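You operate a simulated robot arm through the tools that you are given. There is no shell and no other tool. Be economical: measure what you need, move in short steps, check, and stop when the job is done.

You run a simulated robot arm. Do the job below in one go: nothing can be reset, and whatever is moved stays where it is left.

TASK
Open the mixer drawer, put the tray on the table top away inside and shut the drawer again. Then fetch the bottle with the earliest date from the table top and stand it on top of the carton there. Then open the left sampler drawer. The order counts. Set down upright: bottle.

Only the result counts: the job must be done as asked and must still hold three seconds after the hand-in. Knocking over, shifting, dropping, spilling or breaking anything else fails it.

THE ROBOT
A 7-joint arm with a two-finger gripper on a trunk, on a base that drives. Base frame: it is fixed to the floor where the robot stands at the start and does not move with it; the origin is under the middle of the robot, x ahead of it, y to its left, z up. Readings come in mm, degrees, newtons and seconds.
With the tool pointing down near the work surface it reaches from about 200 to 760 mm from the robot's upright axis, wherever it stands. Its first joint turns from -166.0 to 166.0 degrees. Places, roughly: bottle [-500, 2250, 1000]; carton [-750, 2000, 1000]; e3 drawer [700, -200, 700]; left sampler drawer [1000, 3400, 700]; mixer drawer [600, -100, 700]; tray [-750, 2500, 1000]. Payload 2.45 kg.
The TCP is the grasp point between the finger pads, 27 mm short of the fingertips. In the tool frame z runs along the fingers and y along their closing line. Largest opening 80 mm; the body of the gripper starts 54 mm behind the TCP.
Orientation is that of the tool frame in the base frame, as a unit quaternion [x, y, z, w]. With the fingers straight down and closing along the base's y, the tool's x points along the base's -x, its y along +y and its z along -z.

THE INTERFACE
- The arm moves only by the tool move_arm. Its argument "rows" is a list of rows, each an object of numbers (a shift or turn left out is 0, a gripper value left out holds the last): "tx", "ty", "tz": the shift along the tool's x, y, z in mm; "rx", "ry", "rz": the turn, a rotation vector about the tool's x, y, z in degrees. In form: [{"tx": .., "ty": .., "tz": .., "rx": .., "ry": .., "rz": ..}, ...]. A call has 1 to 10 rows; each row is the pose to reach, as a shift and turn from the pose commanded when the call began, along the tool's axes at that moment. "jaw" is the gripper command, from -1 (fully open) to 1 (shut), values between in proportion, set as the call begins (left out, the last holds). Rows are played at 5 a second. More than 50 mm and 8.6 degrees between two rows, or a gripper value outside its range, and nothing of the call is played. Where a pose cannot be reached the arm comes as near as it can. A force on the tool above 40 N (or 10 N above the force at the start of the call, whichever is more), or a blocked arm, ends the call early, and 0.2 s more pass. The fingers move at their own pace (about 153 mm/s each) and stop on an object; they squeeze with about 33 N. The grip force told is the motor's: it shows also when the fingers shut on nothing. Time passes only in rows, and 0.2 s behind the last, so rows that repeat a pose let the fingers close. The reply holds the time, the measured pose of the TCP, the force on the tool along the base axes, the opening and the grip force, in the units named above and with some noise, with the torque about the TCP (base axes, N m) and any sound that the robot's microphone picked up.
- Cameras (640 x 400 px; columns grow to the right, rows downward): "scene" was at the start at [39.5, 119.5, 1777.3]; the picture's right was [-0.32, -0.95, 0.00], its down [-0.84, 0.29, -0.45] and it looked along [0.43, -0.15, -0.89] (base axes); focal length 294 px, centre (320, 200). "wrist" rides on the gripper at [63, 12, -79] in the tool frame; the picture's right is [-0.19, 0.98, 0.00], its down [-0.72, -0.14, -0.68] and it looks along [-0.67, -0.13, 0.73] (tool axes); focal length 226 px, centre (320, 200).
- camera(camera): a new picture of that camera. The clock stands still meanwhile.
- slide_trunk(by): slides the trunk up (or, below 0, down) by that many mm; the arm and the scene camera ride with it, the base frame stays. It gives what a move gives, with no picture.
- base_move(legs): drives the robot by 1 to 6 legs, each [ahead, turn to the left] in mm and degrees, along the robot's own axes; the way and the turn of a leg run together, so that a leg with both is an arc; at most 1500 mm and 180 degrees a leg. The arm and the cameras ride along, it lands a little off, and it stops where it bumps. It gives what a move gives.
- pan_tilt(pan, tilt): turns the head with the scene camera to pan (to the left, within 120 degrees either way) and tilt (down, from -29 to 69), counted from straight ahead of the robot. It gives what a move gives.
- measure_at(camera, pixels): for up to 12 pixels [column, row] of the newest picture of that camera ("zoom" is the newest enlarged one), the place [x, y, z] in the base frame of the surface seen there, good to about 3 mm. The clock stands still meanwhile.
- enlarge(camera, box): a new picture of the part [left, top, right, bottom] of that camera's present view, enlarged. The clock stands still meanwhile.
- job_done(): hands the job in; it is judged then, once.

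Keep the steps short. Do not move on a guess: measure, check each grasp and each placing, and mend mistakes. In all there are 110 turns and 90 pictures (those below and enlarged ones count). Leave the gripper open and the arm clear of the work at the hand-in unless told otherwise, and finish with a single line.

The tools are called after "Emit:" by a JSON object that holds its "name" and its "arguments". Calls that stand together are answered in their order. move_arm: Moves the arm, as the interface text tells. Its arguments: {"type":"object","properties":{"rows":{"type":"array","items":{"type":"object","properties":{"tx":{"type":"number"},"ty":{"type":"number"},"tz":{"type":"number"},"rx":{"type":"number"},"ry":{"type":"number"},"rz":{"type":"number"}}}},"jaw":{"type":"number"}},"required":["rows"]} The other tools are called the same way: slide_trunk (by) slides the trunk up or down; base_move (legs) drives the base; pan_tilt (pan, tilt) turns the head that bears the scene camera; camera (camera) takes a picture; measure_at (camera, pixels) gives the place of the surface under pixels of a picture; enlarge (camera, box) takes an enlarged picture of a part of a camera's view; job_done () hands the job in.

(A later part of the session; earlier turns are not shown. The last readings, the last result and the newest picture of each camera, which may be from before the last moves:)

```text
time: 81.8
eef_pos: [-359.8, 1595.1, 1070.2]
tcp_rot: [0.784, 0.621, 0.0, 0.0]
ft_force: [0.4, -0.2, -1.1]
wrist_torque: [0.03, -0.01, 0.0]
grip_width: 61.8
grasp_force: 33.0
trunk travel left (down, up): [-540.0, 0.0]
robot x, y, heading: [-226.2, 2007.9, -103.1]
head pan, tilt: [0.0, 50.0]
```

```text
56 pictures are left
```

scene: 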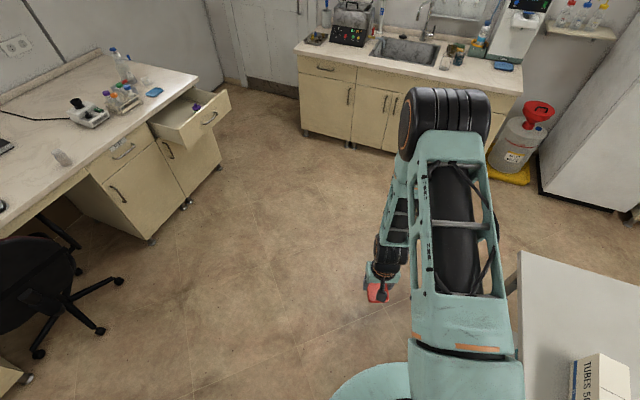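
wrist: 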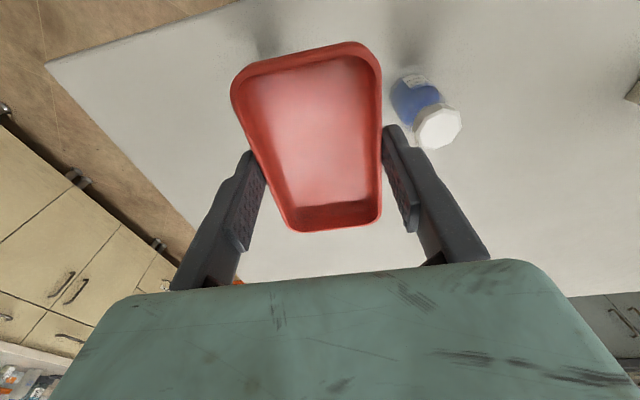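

The turn was blocked just before its end, probably by the base's rear against the table side. Moving forward leads away from the table, so I drive on and correct the heading on the way.

Emit:
{"name": "base_move", "arguments": {"legs": [[450, 0]]}}

Emit:
{"name": "pan_tilt", "arguments": {"pan": -120, "tilt": 45}}

Emit:
{"name": "camera", "arguments": {"camera": "scene"}}

```text
time: 84.5
eef_pos: [-462.8, 1160.8, 1070.5]
tcp_rot: [0.783, 0.622, 0.002, -0.001]
ft_force: [-0.2, -0.1, -1.0]
wrist_torque: [0.05, 0.0, 0.0]
grip_width: 61.5
grasp_force: 33.1
trunk travel left (down, up): [-540.0, 0.0]
robot x, y, heading: [-333.8, 1572.9, -103.0]
head pan, tilt: [0.0, 50.0]
```

```text
time: 86.5
eef_pos: [-461.7, 1160.9, 1070.2]
tcp_rot: [0.784, 0.621, 0.001, -0.001]
ft_force: [-0.4, -0.4, -0.8]
wrist_torque: [-0.02, 0.01, 0.03]
grip_width: 61.4
grasp_force: 33.2
trunk travel left (down, up): [-540.0, 0.0]
robot x, y, heading: [-331.4, 1576.3, -103.5]
head pan, tilt: [-120.0, 45.0]
```

```text
55 pictures are left
```

scene: 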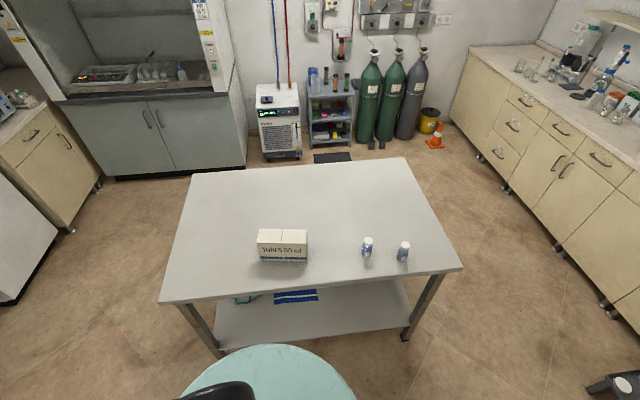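

The table and its items stand undisturbed. I zoom in on the bottle labels from here and check the table corner.

Emit:
{"name": "enlarge", "arguments": {"camera": "scene", "box": [355, 228, 419, 268]}}

Emit:
{"name": "measure_at", "arguments": {"camera": "scene", "pixels": [[460, 266], [160, 302], [367, 241], [404, 246], [283, 240], [258, 232], [307, 233]]}}

Emit:
{"name": "base_move", "arguments": {"legs": [[0, 15], [980, 0], [0, 51]]}}

Emit:
{"name": "pan_tilt", "arguments": {"pan": 0, "tilt": 50}}

Emit:
{"name": "camera", "arguments": {"camera": "scene"}}

```text
10.00 times, centred on (387, 248) of scene
```

zoom: 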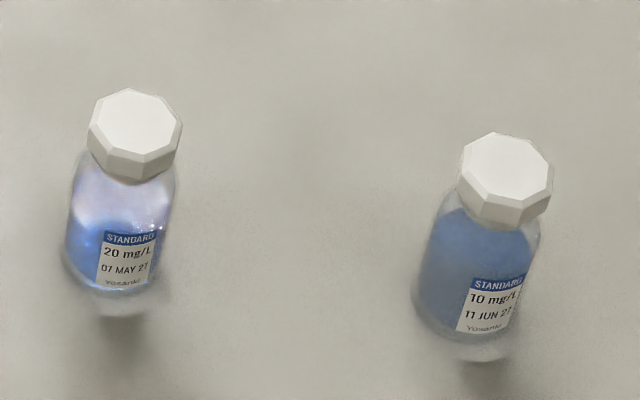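

```text
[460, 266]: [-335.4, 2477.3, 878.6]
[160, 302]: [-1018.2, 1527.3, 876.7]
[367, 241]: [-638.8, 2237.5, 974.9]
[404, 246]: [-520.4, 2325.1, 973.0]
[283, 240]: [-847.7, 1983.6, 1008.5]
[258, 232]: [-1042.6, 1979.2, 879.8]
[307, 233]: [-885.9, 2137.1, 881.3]
```

```text
time: 94.9
eef_pos: [33.9, 314.0, 1070.8]
tcp_rot: [0.312, 0.95, 0.001, -0.002]
ft_force: [0.3, -0.3, -1.1]
wrist_torque: [0.06, 0.01, 0.01]
grip_width: 61.8
grasp_force: 32.8
trunk travel left (down, up): [-540.0, 0.0]
robot x, y, heading: [-289.6, 596.6, -36.6]
head pan, tilt: [-120.0, 45.0]
```

```text
time: 96.9
eef_pos: [31.9, 313.6, 1069.4]
tcp_rot: [0.311, 0.95, 0.001, -0.002]
ft_force: [0.1, 0.2, -0.7]
wrist_torque: [0.0, 0.01, -0.02]
grip_width: 61.4
grasp_force: 33.2
trunk travel left (down, up): [-540.0, 0.0]
robot x, y, heading: [-291.4, 595.2, -36.4]
head pan, tilt: [0.0, 50.0]
```

```text
53 pictures are left
```

scene: 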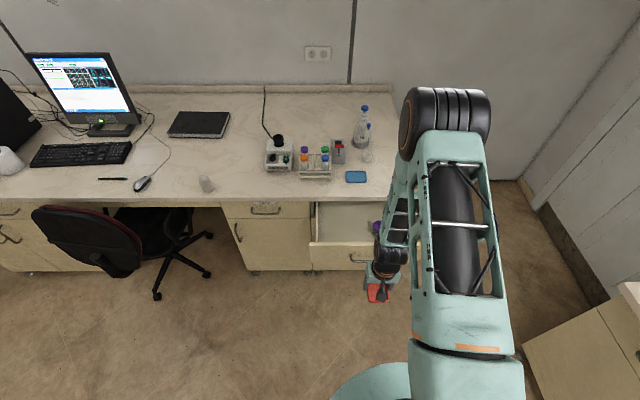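

I drive 310 mm ahead, with the tray still high, and look with the wrist camera into the drawer.

Emit:
{"name": "base_move", "arguments": {"legs": [[310, 0]]}}

Emit:
{"name": "camera", "arguments": {"camera": "wrist"}}

Emit:
{"name": "pan_tilt", "arguments": {"pan": 0, "tilt": 69}}

Emit:
{"name": "camera", "arguments": {"camera": "scene"}}

```text
time: 99.0
eef_pos: [281.8, 130.3, 1070.4]
tcp_rot: [0.312, 0.95, 0.001, -0.002]
ft_force: [0.7, -0.4, -1.0]
wrist_torque: [0.0, 0.03, 0.0]
grip_width: 61.6
grasp_force: 33.3
trunk travel left (down, up): [-540.0, 0.0]
robot x, y, heading: [-41.7, 414.0, -36.0]
head pan, tilt: [0.0, 50.0]
```

```text
52 pictures are left
```

wrist: 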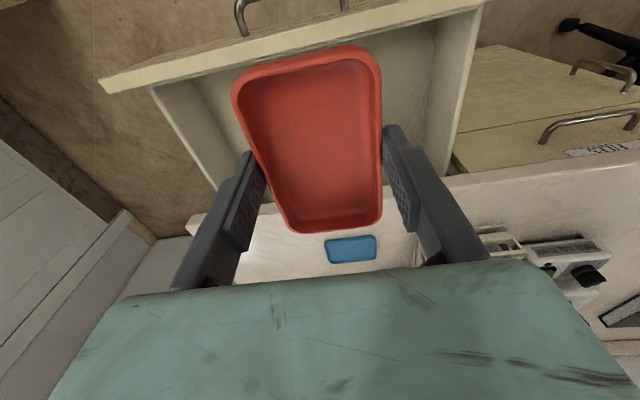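

```text
time: 99.8
eef_pos: [283.4, 131.8, 1070.5]
tcp_rot: [0.313, 0.95, 0.0, -0.002]
ft_force: [-0.8, -0.6, -1.1]
wrist_torque: [0.04, 0.0, 0.0]
grip_width: 61.3
grasp_force: 32.8
trunk travel left (down, up): [-540.0, 0.0]
robot x, y, heading: [-42.9, 417.7, -36.3]
head pan, tilt: [0.0, 68.8]
```

```text
51 pictures are left
```

scene: 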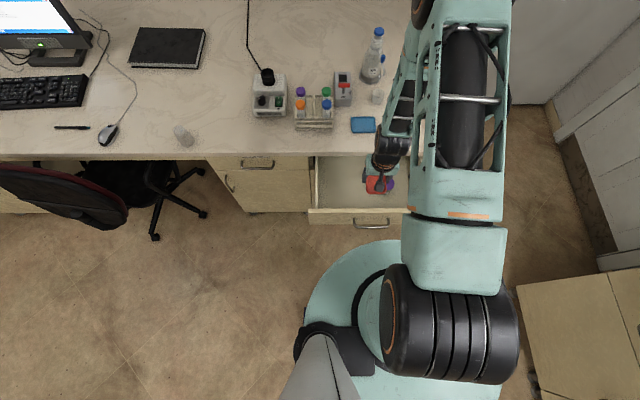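

Emit:
{"name": "enlarge", "arguments": {"camera": "scene", "box": [300, 140, 428, 220]}}

Emit:
{"name": "measure_at", "arguments": {"camera": "zoom", "pixels": [[452, 225], [335, 225], [90, 200], [200, 250], [150, 290], [200, 370], [500, 350], [80, 330]]}}

```text
5.00 times, centred on (364, 180) of scene
```

zoom: 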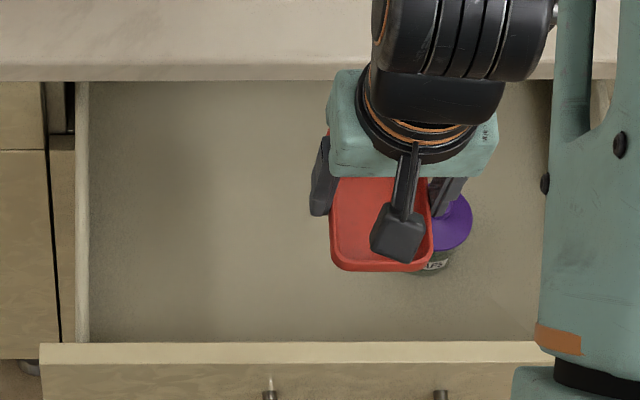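

```text
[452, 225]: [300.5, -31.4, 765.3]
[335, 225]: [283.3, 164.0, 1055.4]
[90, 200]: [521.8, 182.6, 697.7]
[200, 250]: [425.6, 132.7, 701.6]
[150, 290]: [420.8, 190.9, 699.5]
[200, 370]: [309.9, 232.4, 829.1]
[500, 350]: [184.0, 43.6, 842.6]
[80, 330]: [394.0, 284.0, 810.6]
```

A jar with a purple lid stands in the drawer at (300, -31, top 765). I will put the tray in the free left part at about (406, 132). First I move sideways at height.

Emit:
{"name": "move_arm", "arguments": {"rows": [{"tx": -25, "ty": 18}, {"tx": -50, "ty": 37}, {"tx": -75, "ty": 55}, {"tx": -99, "ty": 73}]}}

Emit:
{"name": "slide_trunk", "arguments": {"by": -220}}

Emit:
{"name": "camera", "arguments": {"camera": "scene"}}

Emit:
{"name": "camera", "arguments": {"camera": "wrist"}}

```text
time: 100.8
eef_pos: [406.3, 130.8, 1069.3]
tcp_rot: [0.311, 0.95, -0.001, -0.003]
ft_force: [-0.1, 0.3, -1.0]
wrist_torque: [0.01, 0.01, -0.06]
grip_width: 61.2
grasp_force: 32.6
trunk travel left (down, up): [-540.0, 0.0]
robot x, y, heading: [-41.7, 413.8, -36.1]
head pan, tilt: [0.0, 68.8]
```

```text
time: 103.2
eef_pos: [405.0, 131.9, 850.7]
tcp_rot: [0.311, 0.95, 0.0, -0.001]
ft_force: [0.2, 0.3, -1.2]
wrist_torque: [0.05, -0.02, 0.02]
grip_width: 61.6
grasp_force: 32.9
trunk travel left (down, up): [-320.0, 220.0]
robot x, y, heading: [-44.6, 409.5, -36.5]
head pan, tilt: [0.0, 68.8]
```

```text
49 pictures are left
```

scene: 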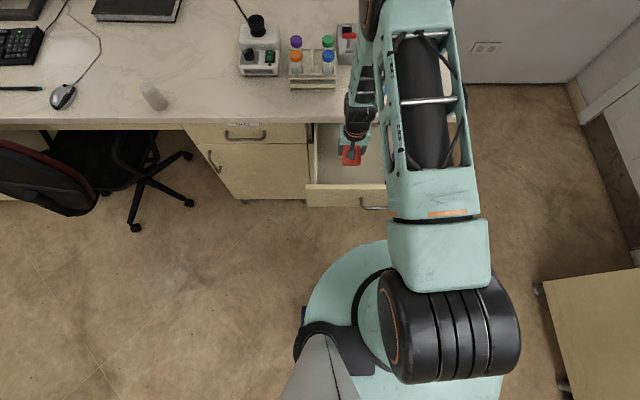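

```text
48 pictures are left
```

wrist: 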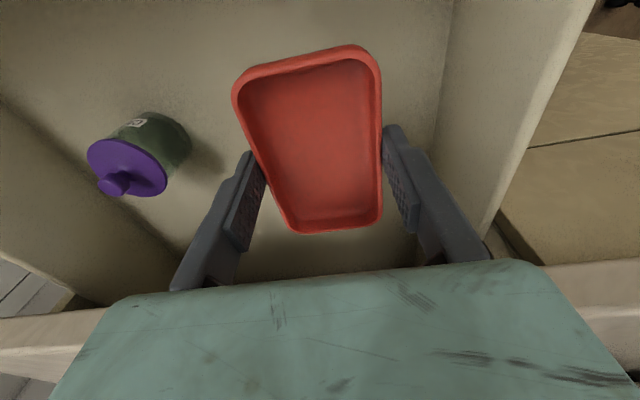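

The tray is over the free part, with jar on the left of the view and drawer wall on the right. I measure the clearance.

Emit:
{"name": "measure_at", "arguments": {"camera": "wrist", "pixels": [[437, 100], [460, 110], [520, 120], [180, 140], [165, 175], [220, 60], [420, 60], [320, 245]]}}

```text
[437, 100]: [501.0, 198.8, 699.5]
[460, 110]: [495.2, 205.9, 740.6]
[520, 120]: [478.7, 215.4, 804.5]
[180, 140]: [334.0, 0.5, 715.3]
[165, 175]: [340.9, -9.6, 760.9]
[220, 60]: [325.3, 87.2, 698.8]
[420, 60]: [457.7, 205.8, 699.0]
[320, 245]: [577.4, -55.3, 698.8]
```

Clearance is about 110 mm to the wall and 150 mm to the jar. I lower it to just above the floor (700).

Emit:
{"name": "move_arm", "arguments": {"rows": [{"tz": 30}, {"tz": 60}, {"tz": 85}, {"tz": 100}, {"tz": 108}]}}

Emit:
{"name": "move_arm", "arguments": {"rows": [{"tz": 2}, {"tz": 4}, {"tz": 6}, {"tz": 8}, {"tz": 9}]}}

Emit:
{"name": "camera", "arguments": {"camera": "wrist"}}

```text
time: 104.3
eef_pos: [405.7, 132.0, 741.7]
tcp_rot: [0.312, 0.95, 0.0, -0.002]
ft_force: [-0.4, -0.5, -1.7]
wrist_torque: [0.03, -0.03, -0.01]
grip_width: 61.5
grasp_force: 32.7
trunk travel left (down, up): [-320.0, 220.0]
robot x, y, heading: [-42.8, 411.8, -36.2]
head pan, tilt: [0.0, 68.8]
```

```text
time: 105.5
eef_pos: [404.4, 131.5, 731.9]
tcp_rot: [0.311, 0.95, 0.0, 0.0]
ft_force: [-0.6, 0.4, 8.3]
wrist_torque: [-0.1, -0.28, 0.0]
grip_width: 61.3
grasp_force: 33.3
trunk travel left (down, up): [-320.0, 220.0]
robot x, y, heading: [-45.4, 414.7, -36.3]
head pan, tilt: [0.0, 68.8]
```

```text
47 pictures are left
```

wrist: 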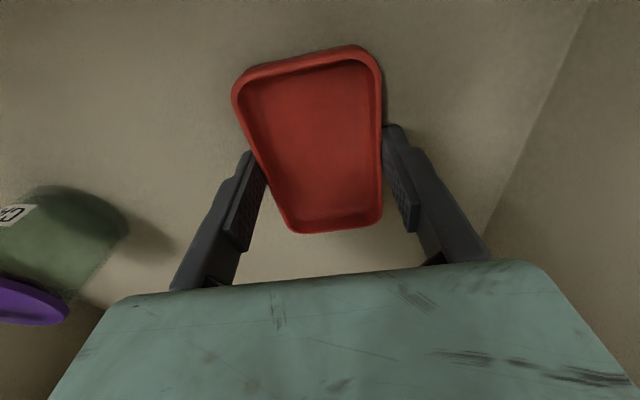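

Contact with the floor (8 N). I open and rise straight up.

Emit:
{"name": "move_arm", "arguments": {"rows": [{"tz": 0}, {"tz": 0}, {"tz": 0}], "jaw": -1}}

Emit:
{"name": "move_arm", "arguments": {"rows": [{"tz": -20}, {"tz": -50}, {"tz": -90}, {"tz": -130}]}}

Emit:
{"name": "camera", "arguments": {"camera": "wrist"}}

```text
time: 106.3
eef_pos: [403.4, 130.9, 733.5]
tcp_rot: [0.311, 0.95, 0.0, 0.0]
ft_force: [-4.7, -8.9, 24.6]
wrist_torque: [-0.1, -0.09, -0.25]
grip_width: 66.6
grasp_force: 0.2
trunk travel left (down, up): [-320.0, 220.0]
robot x, y, heading: [-44.4, 408.5, -36.2]
head pan, tilt: [0.0, 68.8]
```

```text
time: 107.3
eef_pos: [405.9, 132.3, 862.4]
tcp_rot: [0.312, 0.95, 0.0, -0.002]
ft_force: [-0.5, 0.0, 0.8]
wrist_torque: [0.01, -0.01, -0.02]
grip_width: 79.9
grasp_force: 0.1
trunk travel left (down, up): [-320.0, 220.0]
robot x, y, heading: [-44.4, 415.9, -36.1]
head pan, tilt: [0.0, 68.8]
```

```text
46 pictures are left
```

wrist: 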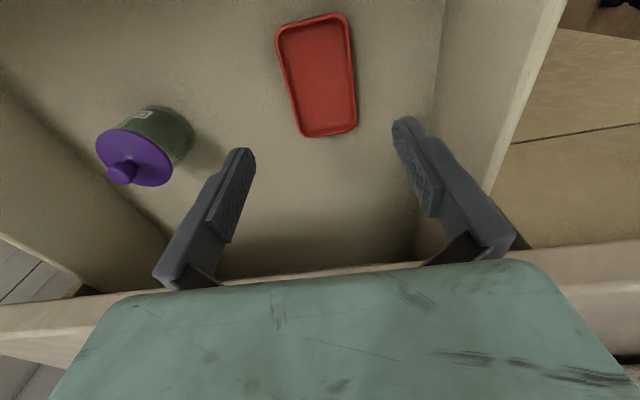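

The tray lies flat in the drawer. I rise clear, back off, and turn the tool level to push the drawer shut.

Emit:
{"name": "move_arm", "arguments": {"rows": [{"tz": -45}, {"tz": -90}]}}

Emit:
{"name": "base_move", "arguments": {"legs": [[-400, 0]]}}

Emit:
{"name": "move_arm", "arguments": {"rows": [{"ry": -8.5}, {"ry": -17}, {"ry": -25.5}, {"ry": -34}, {"ry": -42.5}, {"ry": -51}, {"ry": -59.5}, {"ry": -68}, {"ry": -76.5}, {"ry": -85}]}}

Emit:
{"name": "move_arm", "arguments": {"rows": [{"ry": -5}]}}

Emit:
{"name": "move_arm", "arguments": {"rows": [{"rz": 8.5}, {"rz": 17}, {"rz": 25.5}, {"rz": 34}, {"rz": 42.5}, {"rz": 51}, {"rz": 59.5}, {"rz": 68}, {"rz": 76.5}, {"rz": 85}]}}

Emit:
{"name": "move_arm", "arguments": {"rows": [{"rz": 5}]}}

```text
time: 108.0
eef_pos: [405.1, 131.9, 953.0]
tcp_rot: [0.312, 0.95, 0.0, -0.001]
ft_force: [0.0, -0.1, 1.0]
wrist_torque: [0.02, 0.01, -0.05]
grip_width: 80.1
grasp_force: 0.2
trunk travel left (down, up): [-320.0, 220.0]
robot x, y, heading: [-45.8, 413.0, -36.2]
head pan, tilt: [0.0, 68.8]
```

```text
time: 110.4
eef_pos: [83.1, 367.5, 953.3]
tcp_rot: [0.312, 0.95, 0.001, -0.002]
ft_force: [0.1, -0.2, -0.1]
wrist_torque: [-0.02, -0.02, -0.01]
grip_width: 79.7
grasp_force: 0.1
trunk travel left (down, up): [-320.0, 220.0]
robot x, y, heading: [-366.0, 651.2, -36.3]
head pan, tilt: [0.0, 68.8]
```

```text
time: 112.6
eef_pos: [83.3, 366.5, 952.5]
tcp_rot: [0.23, 0.702, -0.21, 0.641]
ft_force: [0.4, 0.5, -0.4]
wrist_torque: [0.04, -0.03, 0.0]
grip_width: 80.1
grasp_force: 0.1
trunk travel left (down, up): [-320.0, 220.0]
robot x, y, heading: [-364.4, 650.2, -36.0]
head pan, tilt: [0.0, 68.8]
```

```text
time: 113.0
eef_pos: [84.0, 366.9, 952.6]
tcp_rot: [0.219, 0.674, -0.219, 0.671]
ft_force: [-0.5, 0.3, -1.0]
wrist_torque: [0.03, -0.04, 0.0]
grip_width: 80.0
grasp_force: 0.0
trunk travel left (down, up): [-320.0, 220.0]
robot x, y, heading: [-367.7, 650.0, -36.4]
head pan, tilt: [0.0, 68.8]
```

```text
time: 115.2
eef_pos: [83.7, 365.6, 954.0]
tcp_rot: [0.617, 0.347, 0.292, 0.643]
ft_force: [0.3, 0.3, 0.0]
wrist_torque: [-0.01, -0.01, 0.0]
grip_width: 80.3
grasp_force: 0.0
trunk travel left (down, up): [-320.0, 220.0]
robot x, y, heading: [-364.9, 651.0, -36.2]
head pan, tilt: [0.0, 68.8]
```

```text
time: 115.6
eef_pos: [83.0, 367.7, 952.5]
tcp_rot: [0.632, 0.321, 0.318, 0.63]
ft_force: [-0.3, -0.1, -0.2]
wrist_torque: [0.0, 0.01, -0.03]
grip_width: 80.2
grasp_force: 0.2
trunk travel left (down, up): [-320.0, 220.0]
robot x, y, heading: [-367.4, 644.2, -36.4]
head pan, tilt: [0.0, 68.8]
```

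Emit:
{"name": "slide_trunk", "arguments": {"by": -181}}

Emit:
{"name": "move_arm", "arguments": {"rows": [{"tx": -40}, {"tx": -83}]}}

Emit:
{"name": "base_move", "arguments": {"legs": [[170, 0]]}}

Emit:
{"name": "camera", "arguments": {"camera": "wrist"}}

Emit:
{"name": "measure_at", "arguments": {"camera": "wrist", "pixels": [[320, 100], [330, 150], [335, 190], [370, 150]]}}

```text
time: 117.7
eef_pos: [84.0, 365.8, 772.3]
tcp_rot: [0.632, 0.319, 0.319, 0.63]
ft_force: [-0.6, -0.4, 0.9]
wrist_torque: [0.01, 0.01, -0.02]
grip_width: 79.7
grasp_force: 0.1
trunk travel left (down, up): [-139.0, 401.0]
robot x, y, heading: [-370.1, 649.6, -36.3]
head pan, tilt: [0.0, 68.8]
```

```text
time: 118.2
eef_pos: [34.5, 299.2, 771.5]
tcp_rot: [0.632, 0.319, 0.319, 0.63]
ft_force: [0.1, 0.7, -0.4]
wrist_torque: [-0.01, -0.02, 0.0]
grip_width: 79.9
grasp_force: 0.0
trunk travel left (down, up): [-139.0, 401.0]
robot x, y, heading: [-367.2, 648.1, -35.7]
head pan, tilt: [0.0, 68.8]
```

```text
time: 119.7
eef_pos: [173.5, 201.7, 771.6]
tcp_rot: [0.632, 0.32, 0.319, 0.63]
ft_force: [0.5, 0.6, 0.5]
wrist_torque: [0.02, -0.02, -0.02]
grip_width: 80.0
grasp_force: 0.1
trunk travel left (down, up): [-139.0, 401.0]
robot x, y, heading: [-224.2, 546.6, -36.3]
head pan, tilt: [0.0, 68.8]
```

```text
45 pictures are left
```

wrist: 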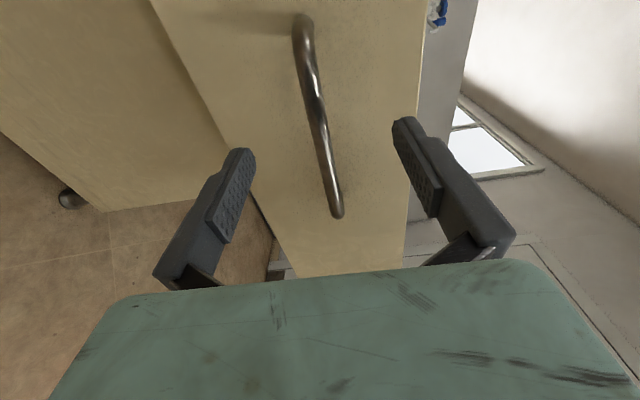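

```text
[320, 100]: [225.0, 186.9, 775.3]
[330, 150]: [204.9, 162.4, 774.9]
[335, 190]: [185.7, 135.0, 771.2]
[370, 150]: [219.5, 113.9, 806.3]
```

The fingers straddle the bar. I drive on 290 mm, pushing the front with the fingertips.

Emit:
{"name": "base_move", "arguments": {"legs": [[290, 0]]}}

Emit:
{"name": "camera", "arguments": {"camera": "wrist"}}

```text
time: 121.7
eef_pos: [409.3, 29.6, 772.3]
tcp_rot: [0.631, 0.321, 0.32, 0.629]
ft_force: [0.2, 0.1, 0.0]
wrist_torque: [-0.01, 0.01, -0.01]
grip_width: 79.8
grasp_force: 0.1
trunk travel left (down, up): [-139.0, 401.0]
robot x, y, heading: [5.0, 376.2, -35.7]
head pan, tilt: [0.0, 68.8]
```

```text
44 pictures are left
```

wrist: 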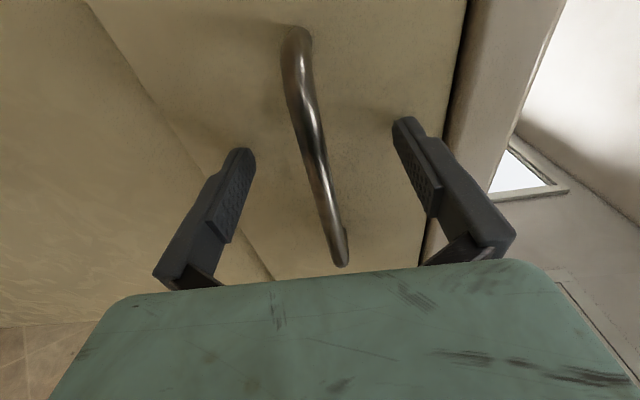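

Emit:
{"name": "move_arm", "arguments": {"rows": [{"tz": 8}, {"tz": 16}, {"tz": 24}, {"tz": 30}, {"tz": 35}, {"tz": 40}, {"tz": 45}]}}

Emit:
{"name": "camera", "arguments": {"camera": "wrist"}}

Emit:
{"name": "measure_at", "arguments": {"camera": "wrist", "pixels": [[330, 140], [335, 180], [390, 150], [390, 80], [120, 100], [60, 60]]}}

```text
time: 122.7
eef_pos: [427.4, 18.0, 773.3]
tcp_rot: [0.631, 0.32, 0.321, 0.629]
ft_force: [-20.9, 12.7, 9.9]
wrist_torque: [-0.69, -1.27, -0.02]
grip_width: 76.7
grasp_force: 0.1
trunk travel left (down, up): [-139.0, 401.0]
robot x, y, heading: [6.0, 376.1, -35.7]
head pan, tilt: [0.0, 68.8]
stopped in row 4: the force on the tool passed its limit at 52 N (the readings are from after the stop); the commanded pose is now the measured one
```

```text
43 pictures are left
```

wrist: 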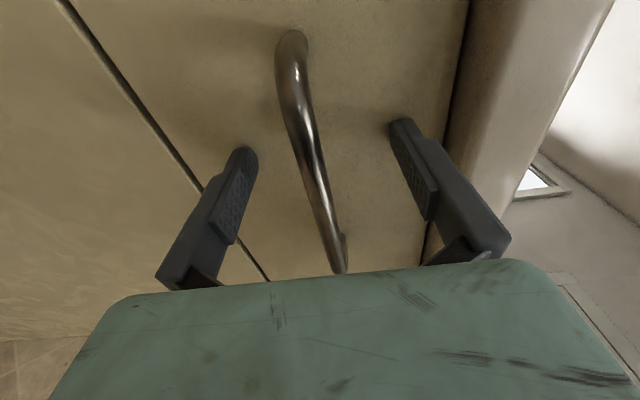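

```text
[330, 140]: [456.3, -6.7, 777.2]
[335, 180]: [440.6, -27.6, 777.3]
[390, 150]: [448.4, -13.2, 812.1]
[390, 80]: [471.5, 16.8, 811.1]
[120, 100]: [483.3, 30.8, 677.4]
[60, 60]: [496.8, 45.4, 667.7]
```

The drawer front is flush with the door: the drawer is shut. I back off and return the tool to pointing down.

Emit:
{"name": "move_arm", "arguments": {"rows": [{"tz": -30}, {"tz": -60}]}}

Emit:
{"name": "base_move", "arguments": {"legs": [[-500, 0]]}}

Emit:
{"name": "slide_trunk", "arguments": {"by": 340}}

Emit:
{"name": "move_arm", "arguments": {"rows": [{"rz": -8.5}, {"rz": -17}, {"rz": -25.5}, {"rz": -34}, {"rz": -42.5}, {"rz": -51}, {"rz": -59.5}, {"rz": -68}, {"rz": -76.5}, {"rz": -85}]}}

Emit:
{"name": "move_arm", "arguments": {"rows": [{"rz": -5}]}}

Emit:
{"name": "move_arm", "arguments": {"rows": [{"ry": 8.5, "tz": -10}, {"ry": 17, "tz": -20}, {"ry": 25.5, "tz": -30}, {"ry": 34, "tz": -40}, {"ry": 42.5, "tz": -50}, {"ry": 51, "tz": -60}, {"ry": 59.5, "tz": -70}, {"ry": 68, "tz": -80}, {"ry": 76.5, "tz": -90}, {"ry": 85, "tz": -100}]}}

Emit:
{"name": "move_arm", "arguments": {"rows": [{"ry": 5}]}}

Emit:
{"name": "pan_tilt", "arguments": {"pan": 0, "tilt": 50}}

Emit:
{"name": "camera", "arguments": {"camera": "scene"}}

```text
time: 123.3
eef_pos: [379.8, 51.1, 771.3]
tcp_rot: [0.631, 0.321, 0.319, 0.629]
ft_force: [0.6, 0.4, -0.6]
wrist_torque: [0.03, -0.02, -0.03]
grip_width: 80.2
grasp_force: 0.0
trunk travel left (down, up): [-139.0, 401.0]
robot x, y, heading: [8.4, 377.7, -36.0]
head pan, tilt: [0.0, 68.8]
```

```text
time: 126.2
eef_pos: [-21.2, 343.8, 771.9]
tcp_rot: [0.631, 0.322, 0.321, 0.628]
ft_force: [-0.8, -1.0, -0.4]
wrist_torque: [-0.01, 0.04, 0.05]
grip_width: 79.8
grasp_force: 0.0
trunk travel left (down, up): [-139.0, 401.0]
robot x, y, heading: [-392.6, 668.2, -35.9]
head pan, tilt: [0.0, 68.8]
```

```text
time: 129.5
eef_pos: [-21.3, 344.1, 1112.1]
tcp_rot: [0.632, 0.322, 0.321, 0.628]
ft_force: [-0.1, -0.3, -0.8]
wrist_torque: [0.01, 0.01, -0.03]
grip_width: 79.7
grasp_force: 0.1
trunk travel left (down, up): [-479.0, 61.0]
robot x, y, heading: [-395.6, 666.8, -35.7]
head pan, tilt: [0.0, 68.8]
```

```text
time: 131.7
eef_pos: [-21.8, 344.7, 1111.8]
tcp_rot: [0.246, 0.664, -0.188, 0.68]
ft_force: [0.1, 0.0, 0.1]
wrist_torque: [-0.02, 0.0, 0.0]
grip_width: 80.3
grasp_force: 0.0
trunk travel left (down, up): [-479.0, 61.0]
robot x, y, heading: [-397.6, 669.2, -35.6]
head pan, tilt: [0.0, 68.8]
```

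```text
time: 132.1
eef_pos: [-21.7, 343.5, 1111.9]
tcp_rot: [0.218, 0.674, -0.218, 0.671]
ft_force: [-0.1, -0.4, -0.6]
wrist_torque: [0.0, 0.01, 0.04]
grip_width: 80.3
grasp_force: 0.1
trunk travel left (down, up): [-479.0, 61.0]
robot x, y, heading: [-397.3, 670.2, -36.1]
head pan, tilt: [0.0, 68.8]
```

```text
time: 134.3
eef_pos: [-103.4, 402.6, 1112.7]
tcp_rot: [0.308, 0.951, -0.012, 0.039]
ft_force: [-0.5, 0.0, 1.1]
wrist_torque: [-0.01, 0.02, -0.01]
grip_width: 80.0
grasp_force: 0.0
trunk travel left (down, up): [-479.0, 61.0]
robot x, y, heading: [-397.2, 670.9, -35.6]
head pan, tilt: [0.0, 68.8]
```

```text
time: 134.7
eef_pos: [-101.8, 402.8, 1112.1]
tcp_rot: [0.308, 0.951, 0.001, -0.002]
ft_force: [-0.2, -0.4, 0.4]
wrist_torque: [0.02, -0.02, 0.02]
grip_width: 80.0
grasp_force: 0.0
trunk travel left (down, up): [-479.0, 61.0]
robot x, y, heading: [-397.9, 669.9, -36.0]
head pan, tilt: [0.0, 68.8]
```

```text
time: 135.6
eef_pos: [-103.4, 403.3, 1112.3]
tcp_rot: [0.308, 0.951, 0.0, -0.002]
ft_force: [0.0, -0.1, 0.3]
wrist_torque: [0.02, 0.01, -0.02]
grip_width: 79.9
grasp_force: 0.0
trunk travel left (down, up): [-479.0, 61.0]
robot x, y, heading: [-395.3, 669.7, -36.1]
head pan, tilt: [0.0, 50.0]
```

```text
42 pictures are left
```

scene: 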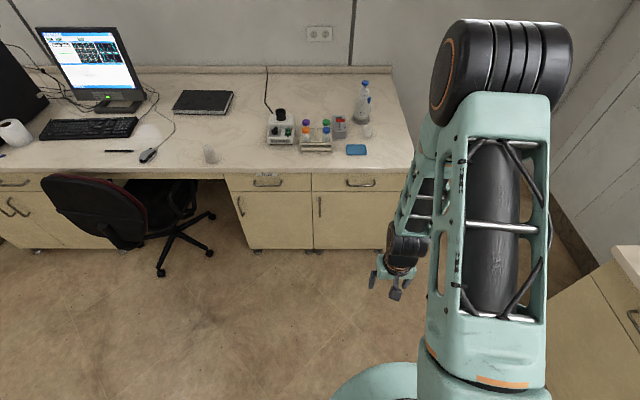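

The drawer is shut and flush. I drive back to the table, slightly farther out and nearer the carton.

Emit:
{"name": "base_move", "arguments": {"legs": [[0, 120.3], [1246, 0], [0, 58.8]]}}

Emit:
{"name": "pan_tilt", "arguments": {"pan": 0, "tilt": 50}}

Emit:
{"name": "camera", "arguments": {"camera": "scene"}}

Emit:
{"name": "camera", "arguments": {"camera": "wrist"}}

```text
time: 149.7
eef_pos: [-597.6, 2181.1, 1112.5]
tcp_rot: [0.953, -0.304, 0.003, 0.001]
ft_force: [0.1, 0.4, -0.4]
wrist_torque: [0.01, 0.01, -0.01]
grip_width: 80.1
grasp_force: 0.1
trunk travel left (down, up): [-479.0, 61.0]
robot x, y, heading: [-302.2, 1916.4, 144.6]
head pan, tilt: [0.0, 50.0]
```

```text
time: 150.3
eef_pos: [-597.0, 2180.3, 1111.3]
tcp_rot: [0.952, -0.305, 0.003, 0.001]
ft_force: [1.0, 0.6, 0.1]
wrist_torque: [0.03, 0.0, -0.05]
grip_width: 80.0
grasp_force: 0.0
trunk travel left (down, up): [-479.0, 61.0]
robot x, y, heading: [-302.0, 1914.3, 144.5]
head pan, tilt: [0.0, 50.0]
```

```text
41 pictures are left
```

scene: 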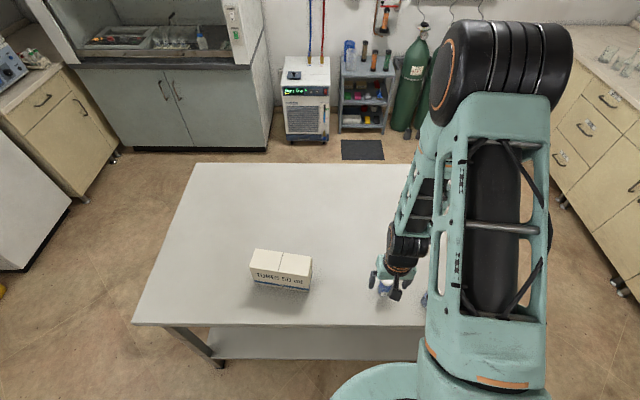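

```text
40 pictures are left
```

wrist: 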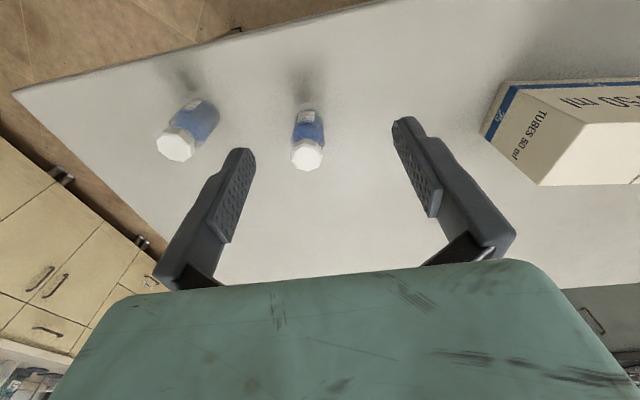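

Only the two bottles stand on the table. I read bottle A's year again and measure bottle B and the carton.

Emit:
{"name": "enlarge", "arguments": {"camera": "wrist", "box": [165, 85, 245, 135]}}

Emit:
{"name": "measure_at", "arguments": {"camera": "wrist", "pixels": [[296, 150], [322, 150], [308, 148], [308, 170], [293, 160], [320, 165], [295, 125], [324, 125], [175, 145]]}}

Emit:
{"name": "measure_at", "arguments": {"camera": "scene", "pixels": [[256, 250], [312, 258], [308, 276], [251, 267], [280, 262], [290, 256], [283, 284]]}}

Emit:
{"name": "enlarge", "arguments": {"camera": "scene", "box": [235, 240, 331, 300]}}

```text
8.00 times, centred on (205, 110) of wrist
```

zoom: 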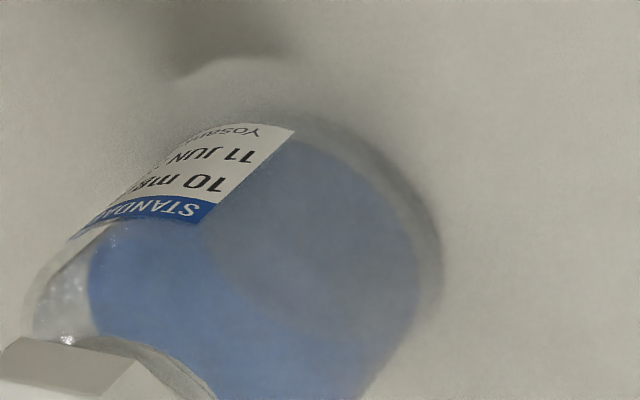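

```text
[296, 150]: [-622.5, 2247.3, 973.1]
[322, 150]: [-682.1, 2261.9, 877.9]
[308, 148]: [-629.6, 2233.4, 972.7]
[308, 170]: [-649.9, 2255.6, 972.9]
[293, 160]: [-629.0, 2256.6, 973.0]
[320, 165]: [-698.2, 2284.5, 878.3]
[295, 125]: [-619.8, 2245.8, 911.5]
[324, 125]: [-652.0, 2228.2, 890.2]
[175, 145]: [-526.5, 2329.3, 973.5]
```

```text
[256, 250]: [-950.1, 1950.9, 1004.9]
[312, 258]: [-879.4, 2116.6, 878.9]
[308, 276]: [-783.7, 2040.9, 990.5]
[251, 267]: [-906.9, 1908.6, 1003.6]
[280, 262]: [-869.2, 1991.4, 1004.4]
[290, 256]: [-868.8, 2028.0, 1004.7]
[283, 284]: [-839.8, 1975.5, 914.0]
```

```text
6.67 times, centred on (283, 270) of scene
```

zoom: 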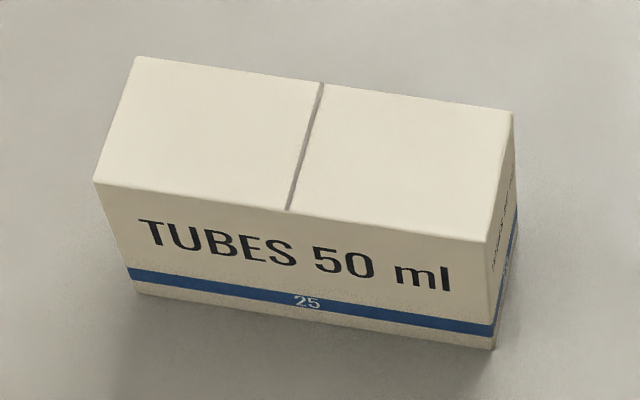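

The month of bottle A is JUN, but I want its year for certain. I move the wrist camera to the side that A's label faces.

Emit:
{"name": "move_arm", "arguments": {"rows": [{"tx": 35, "ty": -35, "rz": -2}, {"tx": 70, "ty": -70, "rz": -4}, {"tx": 100, "ty": -105, "rz": -6}, {"tx": 135, "ty": -140, "rz": -8}, {"tx": 167, "ty": -187, "rz": -8}]}}

Emit:
{"name": "camera", "arguments": {"camera": "wrist"}}

```text
refused: row 5 steps farther than a row can; nothing moved
```

```text
37 pictures are left
```

wrist: 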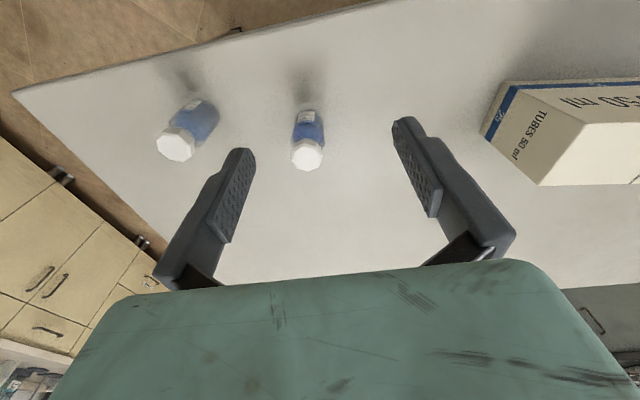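

Emit:
{"name": "move_arm", "arguments": {"rows": [{"tx": 33, "ty": -35, "rz": -2}, {"tx": 62, "ty": -68, "rz": -4}, {"tx": 90, "ty": -100, "rz": -6}, {"tx": 120, "ty": -132, "rz": -8}, {"tx": 145, "ty": -160, "rz": -8}, {"tx": 167, "ty": -187, "rz": -8}]}}

Emit:
{"name": "enlarge", "arguments": {"camera": "wrist", "box": [240, 100, 400, 200]}}

```text
time: 151.7
eef_pos: [-350.7, 2237.0, 1114.5]
tcp_rot: [0.972, -0.237, 0.001, 0.002]
ft_force: [0.2, 0.4, -1.7]
wrist_torque: [0.0, 0.02, -0.02]
grip_width: 79.9
grasp_force: 0.0
trunk travel left (down, up): [-479.0, 61.0]
robot x, y, heading: [-301.8, 1916.7, 144.8]
head pan, tilt: [0.0, 50.0]
```

```text
4.00 times, centred on (320, 150) of wrist
```

zoom: 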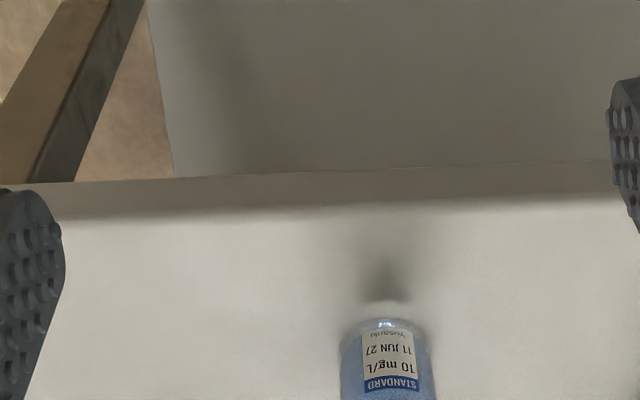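

Bottle A reads 11 JUN 27, so bottle B (07 MAY 27) is the earliest. I move above bottle B.

Emit:
{"name": "move_arm", "arguments": {"rows": [{"tx": -33, "ty": 16, "rz": 1}, {"tx": -65, "ty": 32, "rz": 2}, {"tx": -98, "ty": 48, "rz": 3}, {"tx": -130, "ty": 63, "rz": 4}, {"tx": -163, "ty": 79, "rz": 5}, {"tx": -195, "ty": 95, "rz": 6}, {"tx": -228, "ty": 111, "rz": 7}, {"tx": -259, "ty": 127, "rz": 8}]}}

Emit:
{"name": "camera", "arguments": {"camera": "wrist"}}

```text
time: 153.5
eef_pos: [-642.6, 2242.5, 1110.7]
tcp_rot: [0.952, -0.305, 0.003, 0.001]
ft_force: [-1.0, 0.1, 0.1]
wrist_torque: [0.02, 0.01, 0.01]
grip_width: 79.8
grasp_force: 0.0
trunk travel left (down, up): [-479.0, 61.0]
robot x, y, heading: [-303.0, 1914.5, 144.7]
head pan, tilt: [0.0, 50.0]
```

```text
35 pictures are left
```

wrist: 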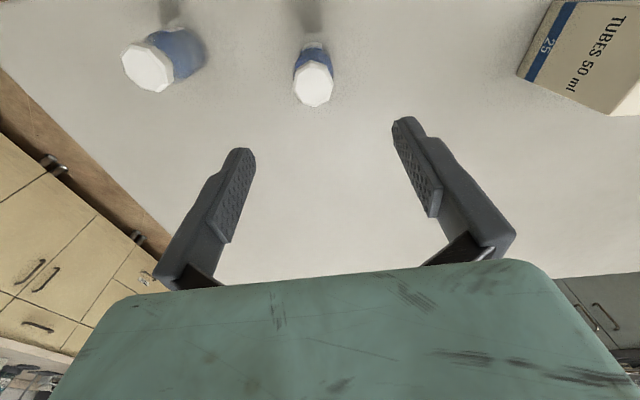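

Emit:
{"name": "measure_at", "arguments": {"camera": "wrist", "pixels": [[297, 86], [330, 84], [314, 66], [313, 104], [314, 85], [296, 65], [331, 65]]}}

```text
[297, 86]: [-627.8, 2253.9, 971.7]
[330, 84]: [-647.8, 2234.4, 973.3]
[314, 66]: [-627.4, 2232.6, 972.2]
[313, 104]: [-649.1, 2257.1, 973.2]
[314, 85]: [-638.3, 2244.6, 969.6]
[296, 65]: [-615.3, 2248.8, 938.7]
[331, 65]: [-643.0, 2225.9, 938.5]
```

Cap centre (-638, 2244.5). I descend to z 945 with a small correction.

Emit:
{"name": "move_arm", "arguments": {"rows": [{"tx": 2.4, "ty": -4.2, "tz": 40}, {"tx": 2.4, "ty": -4.2, "tz": 80}, {"tx": 2.4, "ty": -4.2, "tz": 120}, {"tx": 2.4, "ty": -4.2, "tz": 150}, {"tx": 2.4, "ty": -4.2, "tz": 166}]}}

Emit:
{"name": "camera", "arguments": {"camera": "wrist"}}

```text
time: 154.7
eef_pos: [-636.5, 2243.7, 944.6]
tcp_rot: [0.952, -0.305, 0.002, 0.001]
ft_force: [-0.9, 0.7, -0.2]
wrist_torque: [-0.02, 0.01, 0.0]
grip_width: 80.1
grasp_force: 0.0
trunk travel left (down, up): [-479.0, 61.0]
robot x, y, heading: [-301.1, 1918.7, 144.5]
head pan, tilt: [0.0, 50.0]
```

```text
34 pictures are left
```

wrist: 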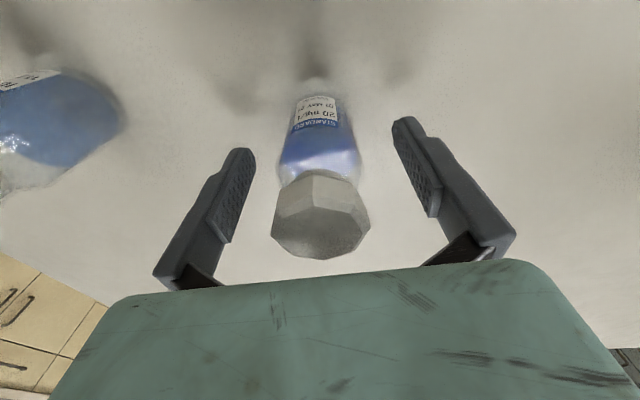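

The bottle is centred between the fingers. I close.

Emit:
{"name": "move_arm", "arguments": {"rows": [{"tz": 0}, {"tz": 0}, {"tz": 0}, {"tz": 0}], "jaw": 1}}

Emit:
{"name": "move_arm", "arguments": {"rows": [{"tz": -8}, {"tz": -16}, {"tz": -30}, {"tz": -30}]}}

Emit:
{"name": "camera", "arguments": {"camera": "wrist"}}

```text
time: 155.7
eef_pos: [-635.9, 2242.8, 946.3]
tcp_rot: [0.952, -0.305, 0.002, 0.001]
ft_force: [-0.1, -0.1, -0.6]
wrist_torque: [0.02, 0.01, -0.03]
grip_width: 42.5
grasp_force: 33.0
trunk travel left (down, up): [-479.0, 61.0]
robot x, y, heading: [-303.2, 1917.2, 144.7]
head pan, tilt: [0.0, 50.0]
```

```text
time: 156.7
eef_pos: [-636.9, 2244.3, 976.8]
tcp_rot: [0.952, -0.305, 0.002, 0.001]
ft_force: [0.4, 0.2, -0.4]
wrist_torque: [0.0, -0.03, -0.03]
grip_width: 42.2
grasp_force: 32.6
trunk travel left (down, up): [-479.0, 61.0]
robot x, y, heading: [-301.1, 1921.0, 144.7]
head pan, tilt: [0.0, 50.0]
```

```text
33 pictures are left
```

wrist: 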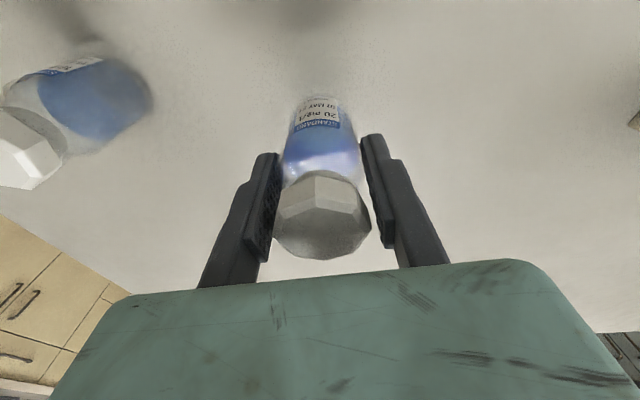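

The bottle is held upright (42 mm). I raise it to z about 1123 so that its bottom clears the carton top (1004).

Emit:
{"name": "slide_trunk", "arguments": {"by": 61}}

Emit:
{"name": "move_arm", "arguments": {"rows": [{"tz": -30}, {"tz": -60}, {"tz": -85}]}}

Emit:
{"name": "move_arm", "arguments": {"rows": [{"tx": -4, "ty": 34}, {"tx": -9, "ty": 67}, {"tx": -13, "ty": 101}, {"tx": -17, "ty": 135}, {"tx": -21, "ty": 168}, {"tx": -26, "ty": 202}, {"tx": -30, "ty": 235}, {"tx": -34, "ty": 269}, {"tx": -38, "ty": 303}, {"tx": -42, "ty": 336}]}}

Emit:
{"name": "camera", "arguments": {"camera": "scene"}}

Emit:
{"name": "camera", "arguments": {"camera": "wrist"}}

```text
time: 157.8
eef_pos: [-635.3, 2244.9, 1037.6]
tcp_rot: [0.953, -0.304, 0.002, 0.0]
ft_force: [-0.7, -0.8, -1.1]
wrist_torque: [0.01, 0.01, 0.01]
grip_width: 42.3
grasp_force: 33.5
trunk travel left (down, up): [-540.0, 0.0]
robot x, y, heading: [-304.8, 1919.5, 144.7]
head pan, tilt: [0.0, 50.0]
```

```text
time: 158.6
eef_pos: [-636.3, 2244.1, 1122.0]
tcp_rot: [0.952, -0.305, 0.003, 0.001]
ft_force: [-0.1, -0.7, -1.2]
wrist_torque: [0.02, 0.03, -0.01]
grip_width: 42.5
grasp_force: 33.2
trunk travel left (down, up): [-540.0, 0.0]
robot x, y, heading: [-301.4, 1914.1, 144.8]
head pan, tilt: [0.0, 50.0]
```

```text
time: 160.8
eef_pos: [-865.9, 1993.1, 1120.9]
tcp_rot: [0.952, -0.305, 0.003, 0.0]
ft_force: [0.5, 0.0, -1.0]
wrist_torque: [-0.01, -0.01, -0.01]
grip_width: 42.1
grasp_force: 32.8
trunk travel left (down, up): [-540.0, 0.0]
robot x, y, heading: [-304.9, 1915.4, 144.8]
head pan, tilt: [0.0, 50.0]
```

```text
32 pictures are left
```

scene: 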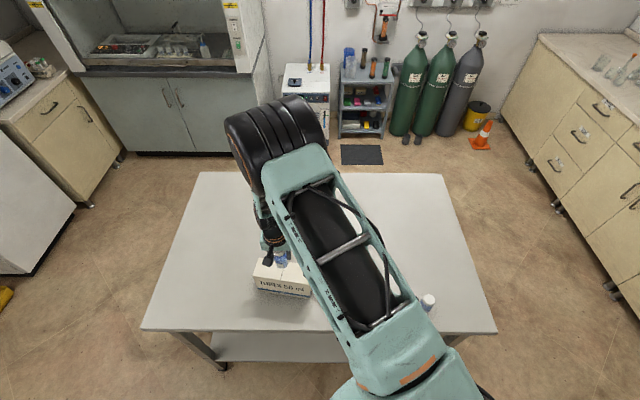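

```text
31 pictures are left
```

wrist: 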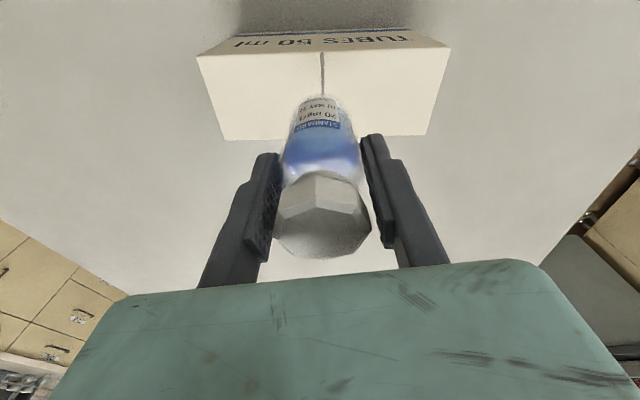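

I measure the carton's top corners in the wrist view.

Emit:
{"name": "measure_at", "arguments": {"camera": "wrist", "pixels": [[199, 57], [447, 49], [224, 137], [426, 133], [323, 54], [270, 137], [390, 100]]}}

```text
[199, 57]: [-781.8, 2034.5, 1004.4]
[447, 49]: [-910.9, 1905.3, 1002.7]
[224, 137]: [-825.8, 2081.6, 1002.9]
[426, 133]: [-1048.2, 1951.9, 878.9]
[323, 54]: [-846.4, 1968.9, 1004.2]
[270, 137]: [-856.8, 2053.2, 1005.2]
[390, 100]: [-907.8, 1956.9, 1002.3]
```

The carton's centre is (-868, 1993), right under the bottle. I lower it.

Emit:
{"name": "move_arm", "arguments": {"rows": [{"tz": 20}, {"tz": 35}, {"tz": 43}]}}

Emit:
{"name": "move_arm", "arguments": {"rows": [{"tz": 1.5}, {"tz": 3}, {"tz": 4.5}, {"tz": 6}]}}

Emit:
{"name": "camera", "arguments": {"camera": "wrist"}}

```text
time: 161.6
eef_pos: [-865.5, 1994.1, 1077.5]
tcp_rot: [0.952, -0.305, 0.003, 0.001]
ft_force: [-0.3, -0.2, -0.8]
wrist_torque: [-0.01, 0.0, 0.02]
grip_width: 42.3
grasp_force: 33.1
trunk travel left (down, up): [-540.0, 0.0]
robot x, y, heading: [-304.9, 1921.0, 144.4]
head pan, tilt: [0.0, 50.0]
```

```text
time: 162.6
eef_pos: [-864.9, 1994.4, 1072.7]
tcp_rot: [0.952, -0.305, 0.002, 0.0]
ft_force: [0.4, -0.1, -0.6]
wrist_torque: [-0.05, -0.02, -0.01]
grip_width: 42.4
grasp_force: 32.6
trunk travel left (down, up): [-540.0, 0.0]
robot x, y, heading: [-304.0, 1916.2, 144.6]
head pan, tilt: [0.0, 50.0]
```

```text
30 pictures are left
```

wrist: 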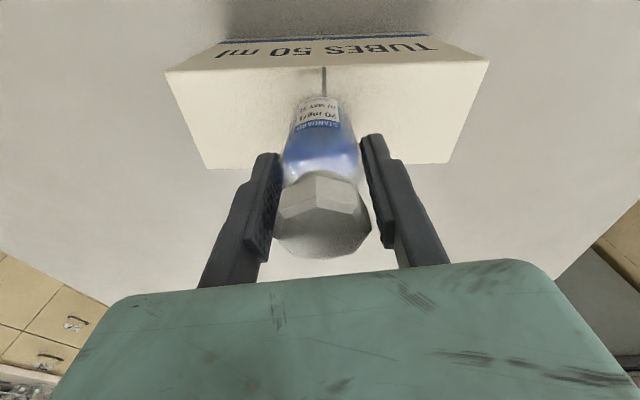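

No contact yet; I go on in 1 mm steps.

Emit:
{"name": "move_arm", "arguments": {"rows": [{"tz": 1}, {"tz": 2}, {"tz": 2.5}]}}

```text
time: 163.3
eef_pos: [-864.8, 1995.8, 1072.0]
tcp_rot: [0.952, -0.306, 0.002, 0.001]
ft_force: [0.1, 0.2, -0.8]
wrist_torque: [0.02, -0.02, 0.0]
grip_width: 42.5
grasp_force: 33.5
trunk travel left (down, up): [-540.0, 0.0]
robot x, y, heading: [-303.1, 1914.8, 144.8]
head pan, tilt: [0.0, 50.0]
```

Emit:
{"name": "move_arm", "arguments": {"rows": [{"tz": 1}, {"tz": 2}, {"tz": 2}]}}

```text
time: 164.2
eef_pos: [-865.3, 1994.6, 1069.6]
tcp_rot: [0.952, -0.305, 0.0, 0.0]
ft_force: [0.1, -1.0, 17.0]
wrist_torque: [-0.01, -0.05, 0.01]
grip_width: 42.0
grasp_force: 33.1
trunk travel left (down, up): [-540.0, 0.0]
robot x, y, heading: [-301.9, 1913.7, 144.9]
head pan, tilt: [0.0, 50.0]
```

Contact (17 N up). I ease back 1 mm, then open and rise.

Emit:
{"name": "move_arm", "arguments": {"rows": [{"tz": -1}, {"tz": -1}]}}

Emit:
{"name": "move_arm", "arguments": {"rows": [{"tz": 0}, {"tz": 0}, {"tz": 0}], "jaw": -1}}

Emit:
{"name": "move_arm", "arguments": {"rows": [{"tz": -15}, {"tz": -40}, {"tz": -70}, {"tz": -100}]}}

Emit:
{"name": "camera", "arguments": {"camera": "wrist"}}

```text
time: 164.8
eef_pos: [-865.2, 1995.1, 1069.4]
tcp_rot: [0.952, -0.305, 0.002, 0.001]
ft_force: [-3.1, -0.8, 11.6]
wrist_torque: [-0.04, 0.22, 0.03]
grip_width: 42.1
grasp_force: 33.3
trunk travel left (down, up): [-540.0, 0.0]
robot x, y, heading: [-304.4, 1915.6, 144.9]
head pan, tilt: [0.0, 50.0]
```

```text
time: 165.6
eef_pos: [-865.5, 1995.3, 1070.2]
tcp_rot: [0.953, -0.304, 0.002, 0.001]
ft_force: [-0.2, 0.3, -0.7]
wrist_torque: [0.02, 0.03, -0.01]
grip_width: 79.9
grasp_force: 0.1
trunk travel left (down, up): [-540.0, 0.0]
robot x, y, heading: [-302.9, 1915.7, 144.6]
head pan, tilt: [0.0, 50.0]
```

```text
time: 166.6
eef_pos: [-864.8, 1995.0, 1171.5]
tcp_rot: [0.952, -0.305, 0.003, 0.0]
ft_force: [-0.6, 0.2, -0.5]
wrist_torque: [-0.01, 0.03, -0.02]
grip_width: 79.7
grasp_force: 0.0
trunk travel left (down, up): [-540.0, 0.0]
robot x, y, heading: [-305.5, 1910.5, 144.5]
head pan, tilt: [0.0, 50.0]
```

```text
29 pictures are left
```

wrist: 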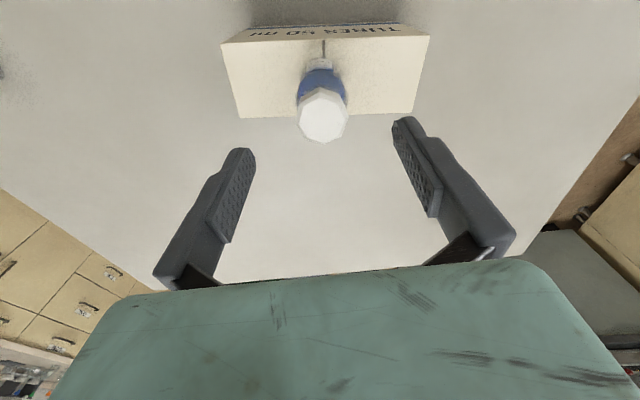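

The bottle stands upright on the carton. I pull the arm in, away from it, and look at the sampler bench.

Emit:
{"name": "move_arm", "arguments": {"rows": [{"tx": 30, "ty": -36}, {"tx": 60, "ty": -72}, {"tx": 90, "ty": -108}, {"tx": 120, "ty": -144}, {"tx": 150, "ty": -180}, {"tx": 170, "ty": -215}, {"tx": 180, "ty": -250}]}}

Emit:
{"name": "pan_tilt", "arguments": {"pan": -95, "tilt": 35}}

Emit:
{"name": "camera", "arguments": {"camera": "scene"}}

```text
time: 168.2
eef_pos: [-570.7, 2094.3, 1170.3]
tcp_rot: [0.952, -0.305, 0.001, 0.001]
ft_force: [0.7, -0.3, -0.4]
wrist_torque: [-0.03, 0.01, -0.02]
grip_width: 79.8
grasp_force: 0.2
trunk travel left (down, up): [-540.0, 0.0]
robot x, y, heading: [-302.3, 1916.9, 144.6]
head pan, tilt: [0.0, 50.0]
```

```text
time: 169.9
eef_pos: [-573.0, 2093.6, 1170.8]
tcp_rot: [0.953, -0.305, 0.002, 0.001]
ft_force: [-0.6, -0.1, -0.1]
wrist_torque: [-0.02, 0.03, 0.0]
grip_width: 79.7
grasp_force: 0.1
trunk travel left (down, up): [-540.0, 0.0]
robot x, y, heading: [-301.3, 1916.9, 144.9]
head pan, tilt: [-95.0, 35.0]
```

```text
28 pictures are left
```

scene: 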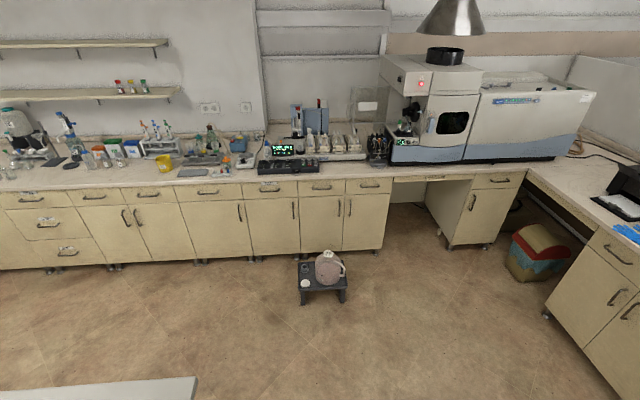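

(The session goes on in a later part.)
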